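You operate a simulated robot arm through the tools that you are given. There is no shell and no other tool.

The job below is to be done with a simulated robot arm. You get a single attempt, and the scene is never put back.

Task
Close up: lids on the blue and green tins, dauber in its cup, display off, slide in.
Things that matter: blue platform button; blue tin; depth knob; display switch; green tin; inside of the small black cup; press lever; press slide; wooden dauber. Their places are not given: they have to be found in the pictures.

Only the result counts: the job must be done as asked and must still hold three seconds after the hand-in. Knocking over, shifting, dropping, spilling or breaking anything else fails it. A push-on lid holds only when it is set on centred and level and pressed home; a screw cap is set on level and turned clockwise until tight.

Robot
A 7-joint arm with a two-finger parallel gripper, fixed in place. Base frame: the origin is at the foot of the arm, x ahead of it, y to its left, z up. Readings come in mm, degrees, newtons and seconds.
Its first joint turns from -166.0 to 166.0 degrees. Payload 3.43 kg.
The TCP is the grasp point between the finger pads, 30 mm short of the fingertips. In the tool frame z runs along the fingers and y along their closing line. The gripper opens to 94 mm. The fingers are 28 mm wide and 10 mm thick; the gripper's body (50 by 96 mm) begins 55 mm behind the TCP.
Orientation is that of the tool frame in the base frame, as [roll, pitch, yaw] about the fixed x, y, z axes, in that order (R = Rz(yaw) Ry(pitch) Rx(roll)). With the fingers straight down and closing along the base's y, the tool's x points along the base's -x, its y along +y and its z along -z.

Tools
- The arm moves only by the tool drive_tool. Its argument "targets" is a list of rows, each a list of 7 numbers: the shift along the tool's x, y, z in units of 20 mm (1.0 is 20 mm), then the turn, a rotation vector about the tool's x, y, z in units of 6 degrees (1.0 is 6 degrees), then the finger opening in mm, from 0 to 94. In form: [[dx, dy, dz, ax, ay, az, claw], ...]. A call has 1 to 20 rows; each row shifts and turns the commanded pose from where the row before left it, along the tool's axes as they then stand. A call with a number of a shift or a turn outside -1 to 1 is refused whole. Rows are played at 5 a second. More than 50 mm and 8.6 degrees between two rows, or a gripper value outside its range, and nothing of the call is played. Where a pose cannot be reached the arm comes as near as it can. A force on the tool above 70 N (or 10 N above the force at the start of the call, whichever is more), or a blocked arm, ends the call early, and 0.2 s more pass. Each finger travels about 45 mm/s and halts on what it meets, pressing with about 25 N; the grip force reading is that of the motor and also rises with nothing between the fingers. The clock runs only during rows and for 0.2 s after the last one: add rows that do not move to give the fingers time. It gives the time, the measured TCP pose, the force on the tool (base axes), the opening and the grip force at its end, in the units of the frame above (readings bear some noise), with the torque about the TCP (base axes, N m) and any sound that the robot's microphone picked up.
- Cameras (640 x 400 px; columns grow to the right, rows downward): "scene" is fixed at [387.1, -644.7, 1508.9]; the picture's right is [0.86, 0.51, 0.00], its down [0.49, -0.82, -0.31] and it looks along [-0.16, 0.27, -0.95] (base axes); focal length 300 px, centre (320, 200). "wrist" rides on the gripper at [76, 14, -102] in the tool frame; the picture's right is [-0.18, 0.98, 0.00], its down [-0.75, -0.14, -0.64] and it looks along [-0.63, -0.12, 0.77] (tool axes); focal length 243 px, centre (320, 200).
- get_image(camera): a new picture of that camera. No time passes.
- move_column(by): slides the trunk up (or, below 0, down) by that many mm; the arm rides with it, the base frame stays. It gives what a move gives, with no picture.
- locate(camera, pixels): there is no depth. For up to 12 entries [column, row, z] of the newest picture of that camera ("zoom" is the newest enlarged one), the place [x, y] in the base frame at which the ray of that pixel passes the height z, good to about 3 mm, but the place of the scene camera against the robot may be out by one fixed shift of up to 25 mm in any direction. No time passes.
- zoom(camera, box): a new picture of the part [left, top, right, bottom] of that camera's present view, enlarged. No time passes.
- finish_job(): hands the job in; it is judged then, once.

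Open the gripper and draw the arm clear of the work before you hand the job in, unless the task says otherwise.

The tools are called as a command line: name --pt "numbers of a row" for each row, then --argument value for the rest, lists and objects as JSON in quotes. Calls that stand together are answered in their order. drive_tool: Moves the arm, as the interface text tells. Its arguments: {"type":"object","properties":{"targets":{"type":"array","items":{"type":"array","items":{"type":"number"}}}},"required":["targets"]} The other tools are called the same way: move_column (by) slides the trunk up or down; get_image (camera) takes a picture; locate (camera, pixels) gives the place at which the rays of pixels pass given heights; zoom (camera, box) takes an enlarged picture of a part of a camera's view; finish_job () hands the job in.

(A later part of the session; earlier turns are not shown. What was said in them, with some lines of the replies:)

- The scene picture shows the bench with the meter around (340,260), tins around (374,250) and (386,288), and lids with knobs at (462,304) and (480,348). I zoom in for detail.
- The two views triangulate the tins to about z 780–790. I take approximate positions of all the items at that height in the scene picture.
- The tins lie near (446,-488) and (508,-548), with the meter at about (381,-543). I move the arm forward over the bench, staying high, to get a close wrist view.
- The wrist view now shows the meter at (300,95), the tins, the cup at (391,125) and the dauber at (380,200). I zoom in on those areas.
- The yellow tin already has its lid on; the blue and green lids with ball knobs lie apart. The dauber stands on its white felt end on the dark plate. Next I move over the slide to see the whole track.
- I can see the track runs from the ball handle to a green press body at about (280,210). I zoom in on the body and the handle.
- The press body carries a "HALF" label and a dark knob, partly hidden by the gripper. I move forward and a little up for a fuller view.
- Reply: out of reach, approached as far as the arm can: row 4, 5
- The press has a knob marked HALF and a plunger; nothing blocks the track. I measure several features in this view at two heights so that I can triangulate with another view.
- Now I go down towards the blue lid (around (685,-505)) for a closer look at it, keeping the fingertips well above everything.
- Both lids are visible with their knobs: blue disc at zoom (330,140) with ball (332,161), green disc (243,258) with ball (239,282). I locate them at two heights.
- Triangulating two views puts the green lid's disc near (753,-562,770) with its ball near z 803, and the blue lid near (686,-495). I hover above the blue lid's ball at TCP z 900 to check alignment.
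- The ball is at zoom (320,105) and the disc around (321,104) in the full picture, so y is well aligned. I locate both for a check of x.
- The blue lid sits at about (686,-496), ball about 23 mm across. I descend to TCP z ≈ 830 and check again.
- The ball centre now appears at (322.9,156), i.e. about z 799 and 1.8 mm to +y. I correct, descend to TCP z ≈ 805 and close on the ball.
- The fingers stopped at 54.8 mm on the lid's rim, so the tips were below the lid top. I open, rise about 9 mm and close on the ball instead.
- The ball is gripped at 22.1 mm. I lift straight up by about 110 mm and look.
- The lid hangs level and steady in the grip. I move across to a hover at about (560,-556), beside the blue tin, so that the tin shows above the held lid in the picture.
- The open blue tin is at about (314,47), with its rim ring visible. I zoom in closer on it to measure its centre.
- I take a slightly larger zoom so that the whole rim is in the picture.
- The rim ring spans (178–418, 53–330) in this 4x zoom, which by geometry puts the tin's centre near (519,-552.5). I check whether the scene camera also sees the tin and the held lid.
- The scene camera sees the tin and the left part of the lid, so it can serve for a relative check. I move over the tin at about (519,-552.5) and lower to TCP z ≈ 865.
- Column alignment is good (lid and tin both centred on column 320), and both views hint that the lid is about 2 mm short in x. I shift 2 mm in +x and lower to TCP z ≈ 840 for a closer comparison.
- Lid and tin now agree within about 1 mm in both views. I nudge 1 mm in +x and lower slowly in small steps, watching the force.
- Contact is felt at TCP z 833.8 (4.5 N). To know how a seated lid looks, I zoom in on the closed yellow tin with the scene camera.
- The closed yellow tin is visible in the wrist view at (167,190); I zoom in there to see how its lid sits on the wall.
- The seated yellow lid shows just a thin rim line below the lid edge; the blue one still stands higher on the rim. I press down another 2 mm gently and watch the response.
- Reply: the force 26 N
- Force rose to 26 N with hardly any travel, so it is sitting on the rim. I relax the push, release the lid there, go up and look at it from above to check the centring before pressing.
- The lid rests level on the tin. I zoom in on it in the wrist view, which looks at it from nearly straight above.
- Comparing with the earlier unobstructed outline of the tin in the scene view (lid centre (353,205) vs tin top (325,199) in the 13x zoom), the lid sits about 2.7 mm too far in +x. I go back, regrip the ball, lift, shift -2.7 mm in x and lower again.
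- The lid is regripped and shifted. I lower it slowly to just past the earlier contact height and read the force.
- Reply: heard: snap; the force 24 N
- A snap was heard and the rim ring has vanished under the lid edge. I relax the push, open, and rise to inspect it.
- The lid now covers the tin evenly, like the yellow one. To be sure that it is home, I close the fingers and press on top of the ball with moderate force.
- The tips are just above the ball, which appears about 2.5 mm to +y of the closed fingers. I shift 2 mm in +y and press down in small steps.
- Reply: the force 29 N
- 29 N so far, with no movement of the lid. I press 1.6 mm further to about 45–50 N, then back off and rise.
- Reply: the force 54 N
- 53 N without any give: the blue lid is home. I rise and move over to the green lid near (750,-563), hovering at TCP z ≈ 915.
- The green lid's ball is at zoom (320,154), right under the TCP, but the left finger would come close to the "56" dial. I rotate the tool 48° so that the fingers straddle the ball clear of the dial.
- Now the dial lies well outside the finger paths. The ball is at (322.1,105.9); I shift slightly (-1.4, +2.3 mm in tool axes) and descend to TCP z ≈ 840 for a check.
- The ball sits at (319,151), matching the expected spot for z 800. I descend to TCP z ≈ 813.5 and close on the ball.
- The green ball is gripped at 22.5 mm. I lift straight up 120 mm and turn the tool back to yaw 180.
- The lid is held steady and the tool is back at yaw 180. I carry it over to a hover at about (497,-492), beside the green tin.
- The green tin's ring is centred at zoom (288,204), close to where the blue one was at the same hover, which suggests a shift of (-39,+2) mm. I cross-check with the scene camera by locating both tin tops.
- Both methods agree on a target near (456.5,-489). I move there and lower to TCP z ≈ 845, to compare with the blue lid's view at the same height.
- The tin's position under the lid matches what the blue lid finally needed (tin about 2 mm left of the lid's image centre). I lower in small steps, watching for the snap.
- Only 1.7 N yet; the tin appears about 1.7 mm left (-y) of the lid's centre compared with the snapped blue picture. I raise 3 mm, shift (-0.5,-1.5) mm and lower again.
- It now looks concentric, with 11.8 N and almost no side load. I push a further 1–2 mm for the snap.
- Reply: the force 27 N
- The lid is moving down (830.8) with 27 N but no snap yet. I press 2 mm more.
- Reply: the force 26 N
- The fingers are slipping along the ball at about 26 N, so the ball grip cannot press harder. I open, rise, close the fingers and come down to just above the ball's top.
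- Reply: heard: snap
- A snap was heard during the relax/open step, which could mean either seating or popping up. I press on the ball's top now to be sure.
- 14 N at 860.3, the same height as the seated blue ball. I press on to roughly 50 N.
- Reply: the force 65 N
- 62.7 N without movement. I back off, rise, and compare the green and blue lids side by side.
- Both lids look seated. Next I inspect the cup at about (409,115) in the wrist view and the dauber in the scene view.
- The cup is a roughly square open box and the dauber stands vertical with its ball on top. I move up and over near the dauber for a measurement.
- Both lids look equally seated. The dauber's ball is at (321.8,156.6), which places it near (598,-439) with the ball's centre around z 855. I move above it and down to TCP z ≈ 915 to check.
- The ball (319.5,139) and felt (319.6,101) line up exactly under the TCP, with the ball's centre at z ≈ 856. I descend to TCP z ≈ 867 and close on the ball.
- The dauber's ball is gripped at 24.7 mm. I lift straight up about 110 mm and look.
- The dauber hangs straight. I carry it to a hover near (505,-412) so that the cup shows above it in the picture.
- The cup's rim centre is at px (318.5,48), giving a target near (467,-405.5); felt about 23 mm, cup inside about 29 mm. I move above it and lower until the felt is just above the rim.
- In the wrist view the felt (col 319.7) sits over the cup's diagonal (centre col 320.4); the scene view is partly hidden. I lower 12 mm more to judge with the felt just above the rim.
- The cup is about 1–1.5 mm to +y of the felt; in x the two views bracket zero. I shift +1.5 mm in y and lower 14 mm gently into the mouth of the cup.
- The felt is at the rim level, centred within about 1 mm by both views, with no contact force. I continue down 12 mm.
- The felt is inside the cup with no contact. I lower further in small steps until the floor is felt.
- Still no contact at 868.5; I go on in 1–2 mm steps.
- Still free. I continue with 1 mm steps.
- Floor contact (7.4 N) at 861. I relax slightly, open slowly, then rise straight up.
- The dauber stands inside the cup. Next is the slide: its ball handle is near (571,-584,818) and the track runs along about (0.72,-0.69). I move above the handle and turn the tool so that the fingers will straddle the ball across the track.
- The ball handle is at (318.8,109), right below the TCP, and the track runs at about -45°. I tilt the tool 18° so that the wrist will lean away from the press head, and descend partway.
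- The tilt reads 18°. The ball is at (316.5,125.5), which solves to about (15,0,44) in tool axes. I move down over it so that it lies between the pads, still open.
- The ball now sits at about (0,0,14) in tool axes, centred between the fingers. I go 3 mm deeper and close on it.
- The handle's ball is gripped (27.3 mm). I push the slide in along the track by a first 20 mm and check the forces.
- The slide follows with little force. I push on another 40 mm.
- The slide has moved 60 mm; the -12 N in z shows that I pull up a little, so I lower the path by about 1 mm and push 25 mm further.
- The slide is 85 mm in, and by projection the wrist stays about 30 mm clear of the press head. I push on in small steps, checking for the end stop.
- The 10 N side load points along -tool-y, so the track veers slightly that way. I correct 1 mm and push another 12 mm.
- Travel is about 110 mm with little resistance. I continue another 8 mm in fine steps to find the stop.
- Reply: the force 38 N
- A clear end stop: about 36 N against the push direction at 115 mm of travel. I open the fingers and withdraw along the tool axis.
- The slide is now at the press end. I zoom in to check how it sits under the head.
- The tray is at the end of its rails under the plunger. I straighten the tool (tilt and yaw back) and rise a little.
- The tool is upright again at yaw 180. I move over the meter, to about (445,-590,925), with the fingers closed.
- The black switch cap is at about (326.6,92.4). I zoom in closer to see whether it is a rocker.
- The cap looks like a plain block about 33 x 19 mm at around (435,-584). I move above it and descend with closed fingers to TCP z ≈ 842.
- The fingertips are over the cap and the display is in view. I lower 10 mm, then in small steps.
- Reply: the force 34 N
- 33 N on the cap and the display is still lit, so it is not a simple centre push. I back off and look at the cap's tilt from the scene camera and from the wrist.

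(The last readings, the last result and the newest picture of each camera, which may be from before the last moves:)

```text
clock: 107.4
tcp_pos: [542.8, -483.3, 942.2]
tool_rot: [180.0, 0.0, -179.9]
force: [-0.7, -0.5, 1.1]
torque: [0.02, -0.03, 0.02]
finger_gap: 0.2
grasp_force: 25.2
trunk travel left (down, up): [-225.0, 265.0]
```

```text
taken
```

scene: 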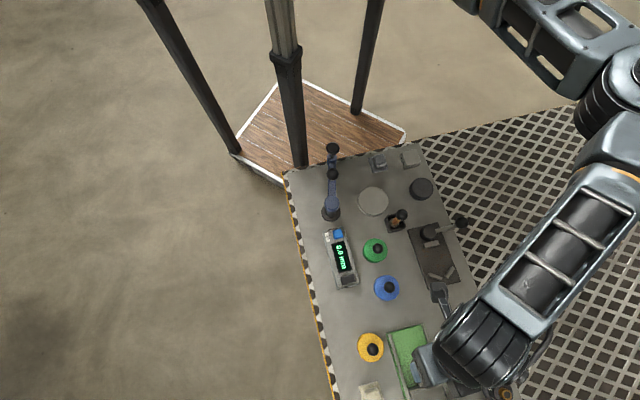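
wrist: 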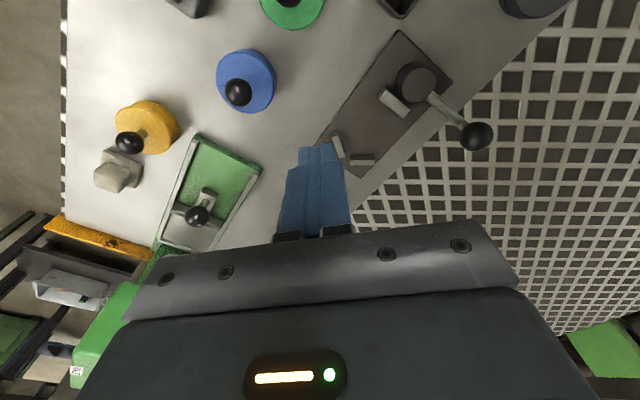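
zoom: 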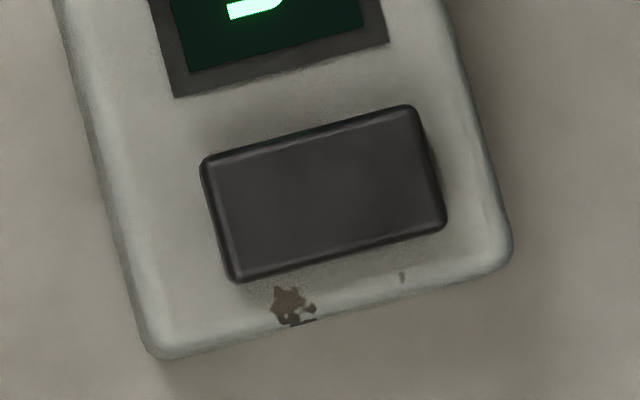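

The cap's long axis runs along about (0.71,0.71); a centre press did nothing, so it is probably a rocker. I go to press only its +x/+y end, approaching above (446.5,-571.5).

drive_tool --pt "0.96 -0.877 0 0 0 0 0" --pt "0.96 -0.877 0 0 0 0 0" --pt "0.96 -0.877 0 0 0 0 0" --pt "0.96 -0.877 0 0 0 0 0" --pt "0.96 -0.877 0 0 0 0 0" --pt "0 0 0.9 0 0 0 0" --pt "0 0 0.9 0 0 0 0" --pt "0 0 0.9 0 0 0 0" --pt "0 0 0.9 0 0 0 0" --pt "0 0 0.8 0 0 0 0" --pt "0 0 0 0 0 0 0"

zoom --camera "wrist" --box '[240, 60, 400, 180]'

```text
clock: 109.8
tcp_pos: [448.1, -570.7, 855.4]
tool_rot: [180.0, 0.0, -180.0]
force: [-0.4, 0.3, 0.4]
torque: [-0.06, 0.04, 0.0]
finger_gap: 0.0
grasp_force: 25.6
trunk travel left (down, up): [-225.0, 265.0]
```

```text
3.33 times, centred on (320, 120) of wrist
```

zoom: 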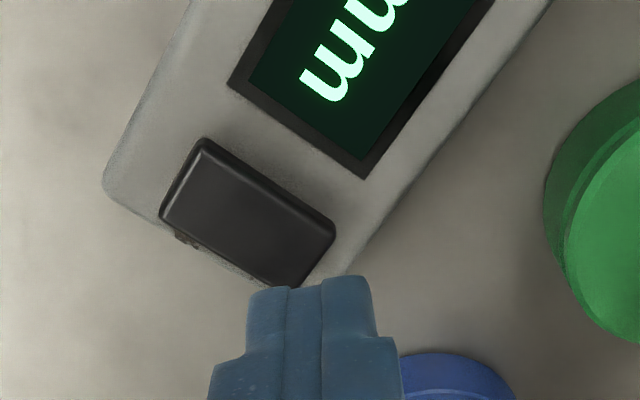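

The tips are beside the cap's lower-right end in this view. I lower onto that end and press in small steps.

drive_tool --pt "0 0 0.5 0 0 0 0" --pt "0 0 0.3 0 0 0 0" --pt "0 0 0.1 0 0 0 0" --pt "0 0 0.1 0 0 0 0" --pt "0 0 0 0 0 0 0"

zoom --camera "wrist" --box '[240, 60, 400, 180]'

```text
clock: 111.0
tcp_pos: [447.7, -570.6, 834.2]
tool_rot: [180.0, 0.0, -179.9]
force: [3.5, 6.1, 8.7]
torque: [0.13, -0.01, -0.03]
finger_gap: 0.2
grasp_force: 25.7
trunk travel left (down, up): [-225.0, 265.0]
```

```text
3.33 times, centred on (320, 120) of wrist
```

zoom: 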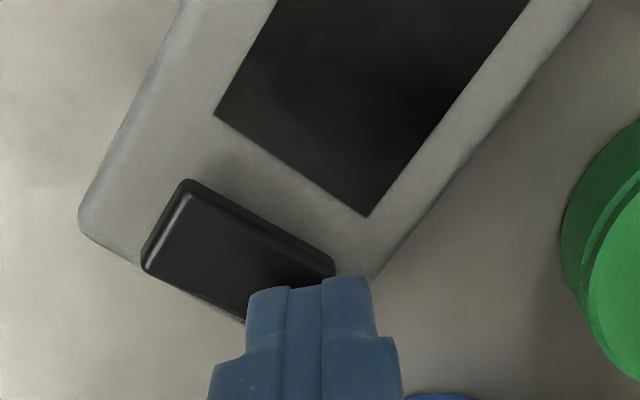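

The display has gone dark: the rocker toggled. I retract straight up and inspect everything.

drive_tool --pt "0 0 -0.3 0 0 0 0" --pt "0 0 -0.9 0 0 0 0" --pt "0 0 -0.9 0 0 0 0" --pt "0 0 -0.9 0 0 0 20" --pt "0 0 -0.9 0 0 0 40" --pt "0 0 -0.9 0 0 0 60" --pt "-0.9 0.9 -0.9 0 0 0 60" --pt "-0.9 0.9 -0.9 0 0 0 60" --pt "-0.9 0.9 -0.5 0 0 0 60" --pt "-0.9 0.9 0 0 0 0 60" --pt "-0.9 0.9 0 0 0 0 60"

get_image --camera "scene"

zoom --camera "scene" --box '[320, 190, 420, 310]'

get_image --camera "wrist"

```text
clock: 113.4
tcp_pos: [537.5, -481.8, 977.3]
tool_rot: [179.9, 0.0, 180.0]
force: [0.0, 0.4, -0.7]
torque: [0.01, -0.02, 0.02]
finger_gap: 60.1
grasp_force: 0.0
trunk travel left (down, up): [-225.0, 265.0]
```

```text
taken
```

scene: 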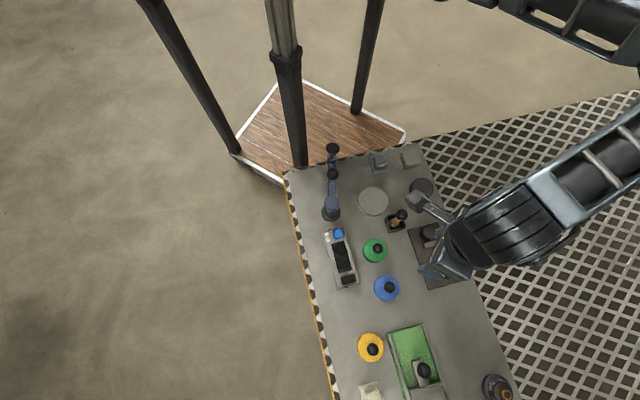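

```text
3.33 times, centred on (370, 250) of scene
```

zoom: 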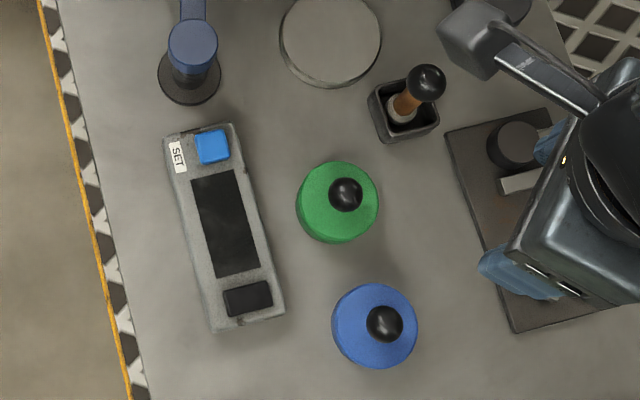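

```text
taken
```

wrist: 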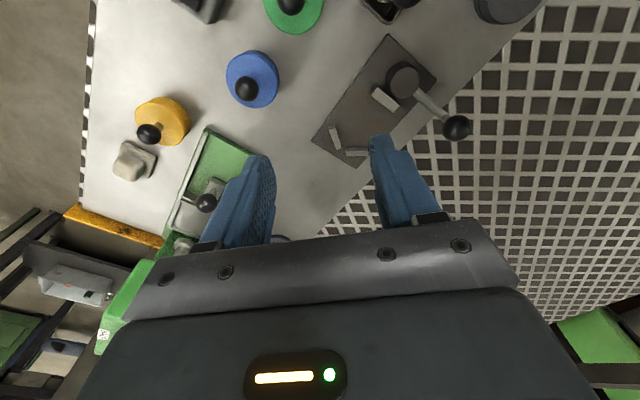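

The display is dark, both lids are on, the dauber is in the cup and the slide is in. I zoom in on both lids once more to be certain that they sit alike.

zoom --camera "scene" --box '[360, 236, 390, 266]'

zoom --camera "scene" --box '[371, 273, 401, 303]'

zoom --camera "wrist" --box '[210, 0, 330, 120]'

zoom --camera "scene" --box '[380, 310, 460, 400]'

```text
13.33 times, centred on (375, 251) of scene
```

zoom: 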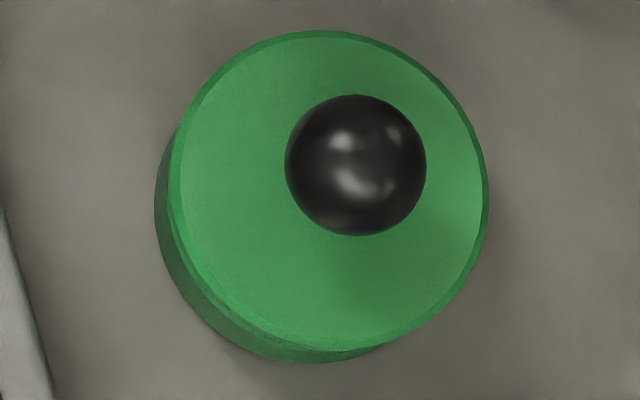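

```text
13.33 times, centred on (386, 288) of scene
```

zoom: 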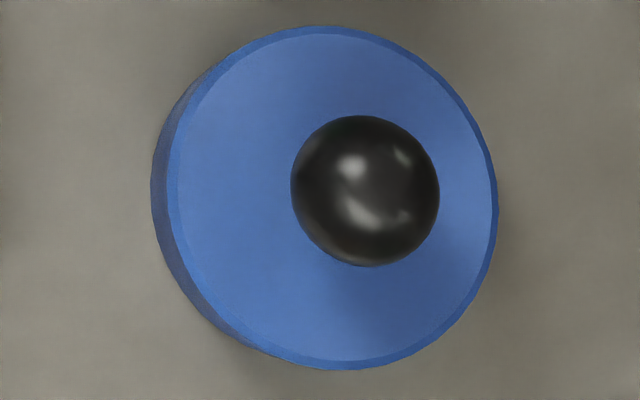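

```text
3.33 times, centred on (270, 60) of wrist
```

zoom: 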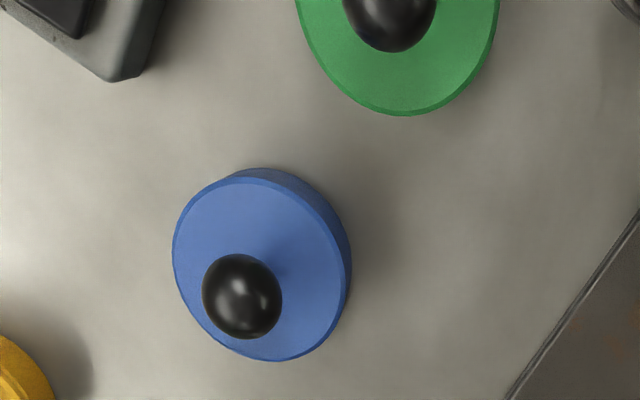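

```text
4.44 times, centred on (420, 355) of scene
```

zoom: 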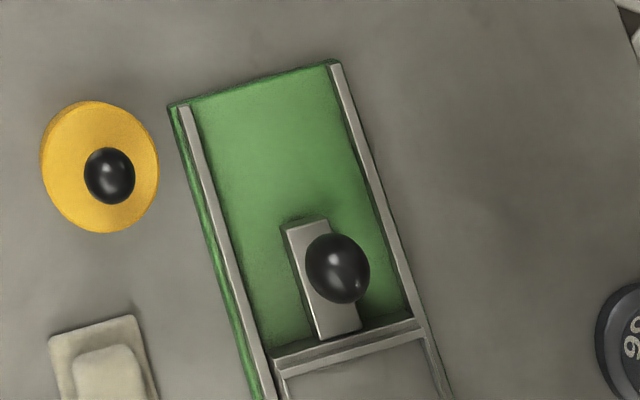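

The green lid's lower-left edge shows a faint line, so I want a close like-for-like comparison. First I hover just above the blue lid for a close side view.

drive_tool --pt "0.19 -0.695 0.4 0 0 0 60" --pt "0.19 -0.695 0.9 0 0 0 60" --pt "0.19 -0.695 0.9 0 0 0 60" --pt "0.19 -0.695 0.9 0 0 0 60" --pt "0.18 -0.695 0.9 0 0 0 60" --pt "0 0 0.6 0 0 0 60" --pt "0 0 0 0 0 0 60"

zoom --camera "wrist" --box '[260, 60, 380, 160]'

```text
clock: 115.0
tcp_pos: [518.0, -551.7, 884.5]
tool_rot: [-180.0, 0.0, 180.0]
force: [0.3, -0.7, 0.3]
torque: [0.04, 0.05, 0.01]
finger_gap: 60.0
grasp_force: 0.0
trunk travel left (down, up): [-225.0, 265.0]
```

```text
4.00 times, centred on (320, 110) of wrist
```

zoom: 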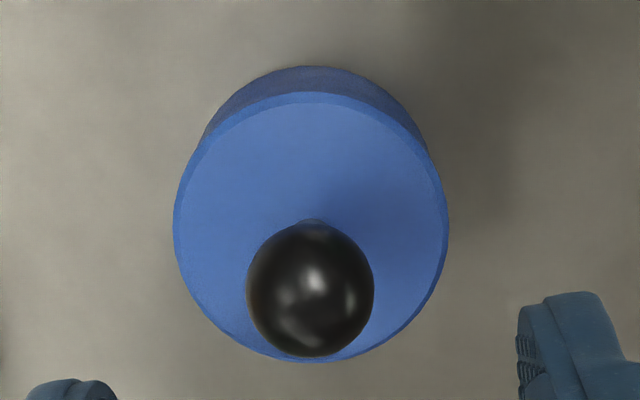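

Blue: base edge at row 66, lid edge at row 92, lid spanning columns 173–449. Now the same view over the green lid.

drive_tool --pt "0.77 0.765 0 0 0 0 60" --pt "0.77 0.765 0 0 0 0 60" --pt "0.77 0.765 0 0 0 0 60" --pt "0.77 0.765 0 0 0 0 60" --pt "0 0 0 0 0 0 60"

zoom --camera "wrist" --box '[260, 60, 380, 160]'

get_image --camera "wrist"

```text
clock: 116.2
tcp_pos: [456.2, -490.6, 884.8]
tool_rot: [180.0, 0.0, -179.9]
force: [0.2, -0.3, -0.9]
torque: [-0.04, 0.03, 0.0]
finger_gap: 59.9
grasp_force: 0.0
trunk travel left (down, up): [-225.0, 265.0]
```

```text
4.00 times, centred on (320, 110) of wrist
```

zoom: 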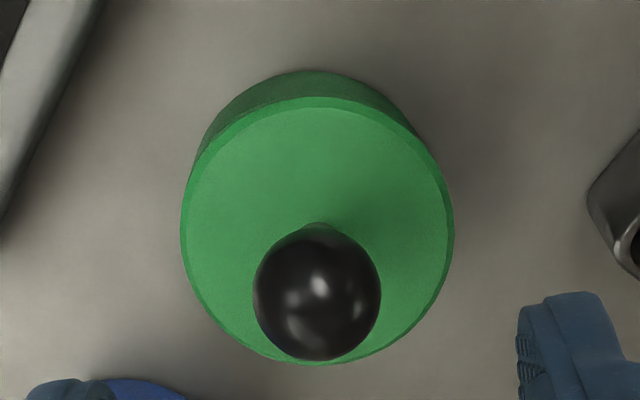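

```text
taken
```

wrist: 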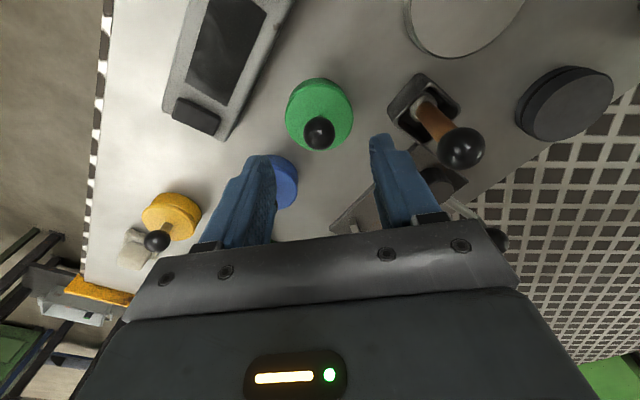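

Green shows the same 26-row wall height and the same lid size as blue. I zoom in on the joint line of the green lid for a finer look.

zoom --camera "wrist" --box '[280, 68, 360, 118]'

zoom --camera "wrist" --box '[240, 145, 310, 215]'

```text
8.00 times, centred on (320, 93) of wrist
```

zoom: 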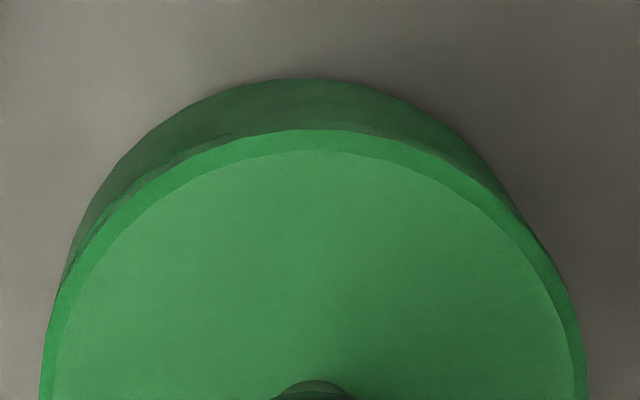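

```text
5.71 times, centred on (275, 180) of wrist
```

zoom: 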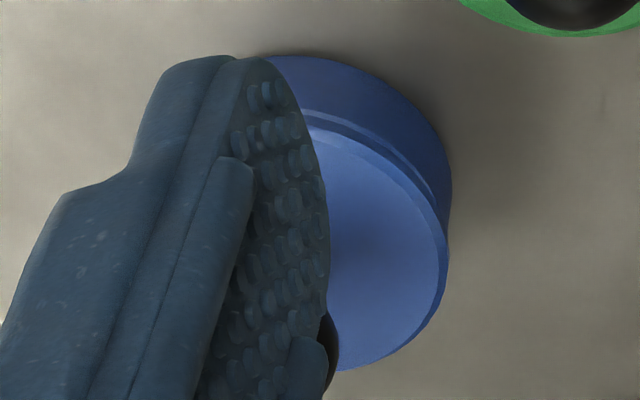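

Both joints look closed. For an oblique like-for-like view of the joint line, I view the green tin and then the blue tin from the same relative offset with the fingers closed.

drive_tool --pt "0 0 -0.9 0 0 0 30" --pt "0 0 -0.9 0 0 0 0" --pt "0.65 0.75 0 0 0 0 0" --pt "0.65 0.75 0 0 0 0 0" --pt "0 0.75 0 0 0 0 0" --pt "0 0.75 0 0 0 0 0" --pt "0 0 0 0 0 0 0"

get_image --camera "wrist"

zoom --camera "wrist" --box '[210, 80, 310, 180]'

```text
clock: 117.8
tcp_pos: [431.1, -429.2, 920.3]
tool_rot: [-180.0, 0.1, -179.9]
force: [0.1, 1.0, -0.4]
torque: [0.04, -0.03, 0.0]
finger_gap: 0.2
grasp_force: 24.9
trunk travel left (down, up): [-225.0, 265.0]
```

```text
taken
```

wrist: 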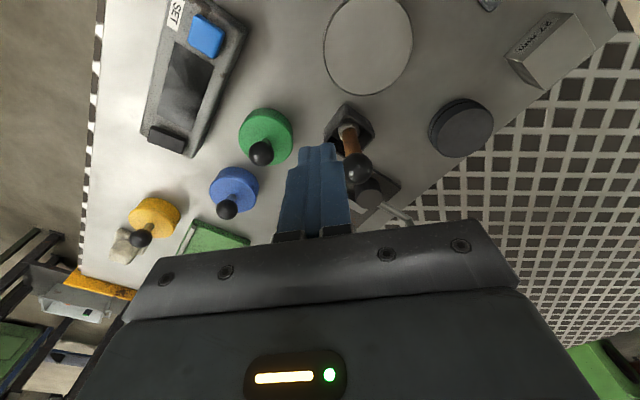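

```text
4.00 times, centred on (260, 130) of wrist
```

zoom: 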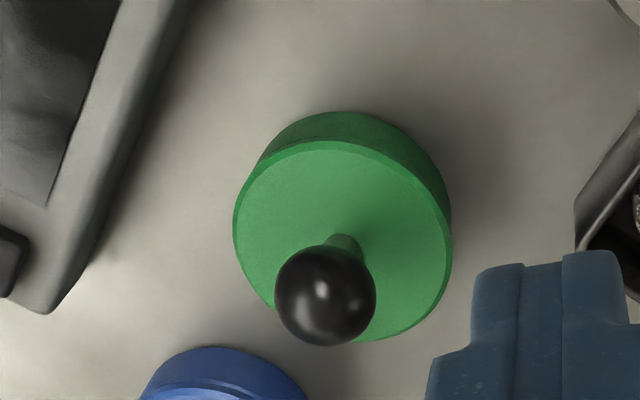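

Now the blue tin from the same relative offset.

drive_tool --pt "-0.775 -0.763 0 0 0 0 0" --pt "-0.775 -0.763 0 0 0 0 0" --pt "-0.775 -0.763 0 0 0 0 0" --pt "-0.775 -0.763 0 0 0 0 0" --pt "0 0 0 0 0 0 0"

zoom --camera "wrist" --box '[210, 80, 310, 180]'

```text
clock: 119.0
tcp_pos: [494.1, -491.1, 920.3]
tool_rot: [-179.9, -0.1, -179.9]
force: [0.0, 0.2, 0.6]
torque: [-0.01, 0.03, 0.05]
finger_gap: 0.0
grasp_force: 24.1
trunk travel left (down, up): [-225.0, 265.0]
```

```text
4.00 times, centred on (260, 130) of wrist
```

zoom: 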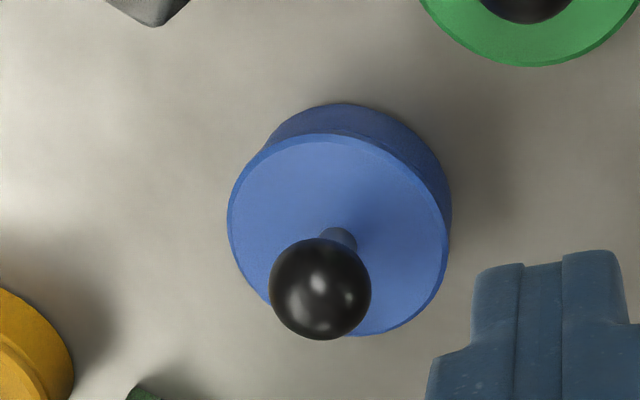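

Both tins show the same wall height (31 rows) and lid size, so both lids are home. I open the gripper and draw the arm up and clear of the bench.

drive_tool --pt "0 0 -0.95 0 0 0 30" --pt "0 0 -0.95 0 0 0 60" --pt "0 0 -0.95 0 0 0 90" --pt "0 0 -0.95 0 0 0 90" --pt "0 0 -0.95 0 0 0 90" --pt "0 0 -0.95 0 0 0 90" --pt "0 0 -0.95 0 0 0 90" --pt "0 0 -0.95 0 0 0 90" --pt "0 0 -0.95 0 0 0 90" --pt "0 0 -0.95 0 0 0 90"

drive_tool --pt "0.95 0.11 0 0 0 0 90" --pt "0.95 0.11 0 0 0 0 90" --pt "0.95 0.11 0 0 0 0 90" --pt "0.95 0.11 0 0 0 0 90" --pt "0.95 0.11 0 0 0 0 90" --pt "0.95 0.11 0 0 0 0 90" --pt "0.95 0.11 0 0 0 0 90" --pt "0.95 0.11 0 0 0 0 90" --pt "0.95 0.11 0 0 0 0 90" --pt "0.95 0.11 0 0 0 0 90" --pt "0.95 0.11 0 0 0 0 90" --pt "0.95 0.11 0 0 0 0 90" --pt "0.95 0.11 0 0 0 0 90" --pt "0.95 0.11 0 0 0 0 90" --pt "0.9 0.11 0 0 0 0 90"

get_image --camera "scene"

zoom --camera "scene" --box '[300, 180, 500, 305]'

get_image --camera "wrist"

```text
clock: 121.2
tcp_pos: [493.3, -491.0, 1110.6]
tool_rot: [180.0, 0.0, -179.9]
force: [0.4, 0.2, -0.2]
torque: [-0.02, -0.02, -0.02]
finger_gap: 90.1
grasp_force: 0.1
trunk travel left (down, up): [-225.0, 265.0]
```

```text
clock: 124.4
tcp_pos: [209.7, -458.4, 1109.9]
tool_rot: [-180.0, 0.1, -179.9]
force: [0.3, 0.1, -0.3]
torque: [-0.02, 0.02, 0.02]
finger_gap: 89.9
grasp_force: 0.1
trunk travel left (down, up): [-225.0, 265.0]
```

```text
taken
```

scene: 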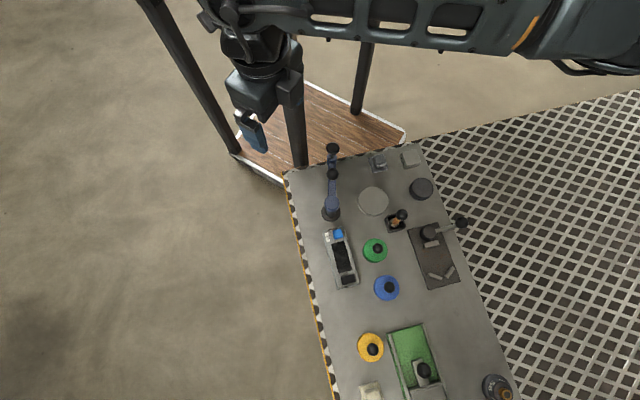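

```text
3.20 times, centred on (400, 242) of scene
```

zoom: 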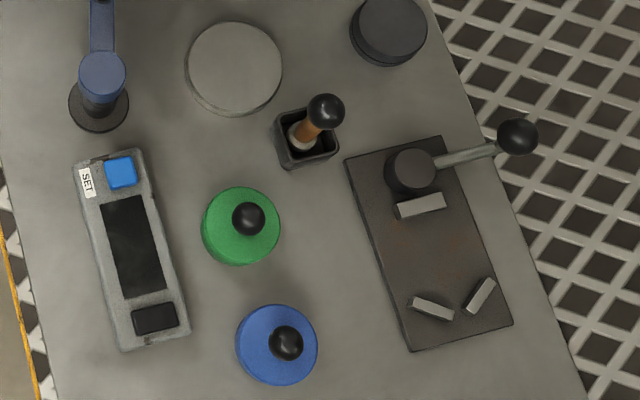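

```text
taken
```

wrist: 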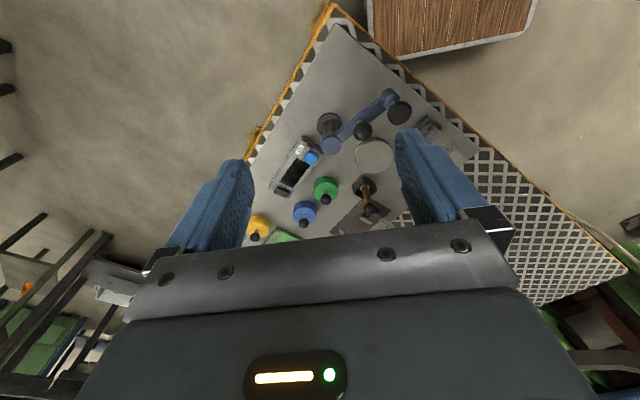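

The last pictures show the display dark, both lids on, the dauber in its cup, the slide in, and the arm clear with the gripper open. I hand the job in.

finish_job

```text
The job is handed in.
```

The job is handed in, and every part of the close-up was done; I have not seen the judge's result.

- **Lids:** the blue and green lids are on their tins. I heard a snap for each and then pressed the blue lid with 53 N and the green with 63 N without any further give. The green snap came as I was releasing the lid. From the same viewing angle its height matches the blue one, so I take it as seated.
- **Dauber:** it is standing in the small black cup, felt end on the floor of the cup.
- **Display:** it went dark when I pressed the +x/+y end of the black rocker. An earlier press on its centre had done nothing.
- **Slide:** it is pushed in about 115 mm to a firm end stop under the press.

In the last pictures the meter and green tin are where they started, and I saw nothing else shifted or knocked over. I did not touch the press lever, the depth knob or the blue button. The arm is back near its starting pose with the gripper open.
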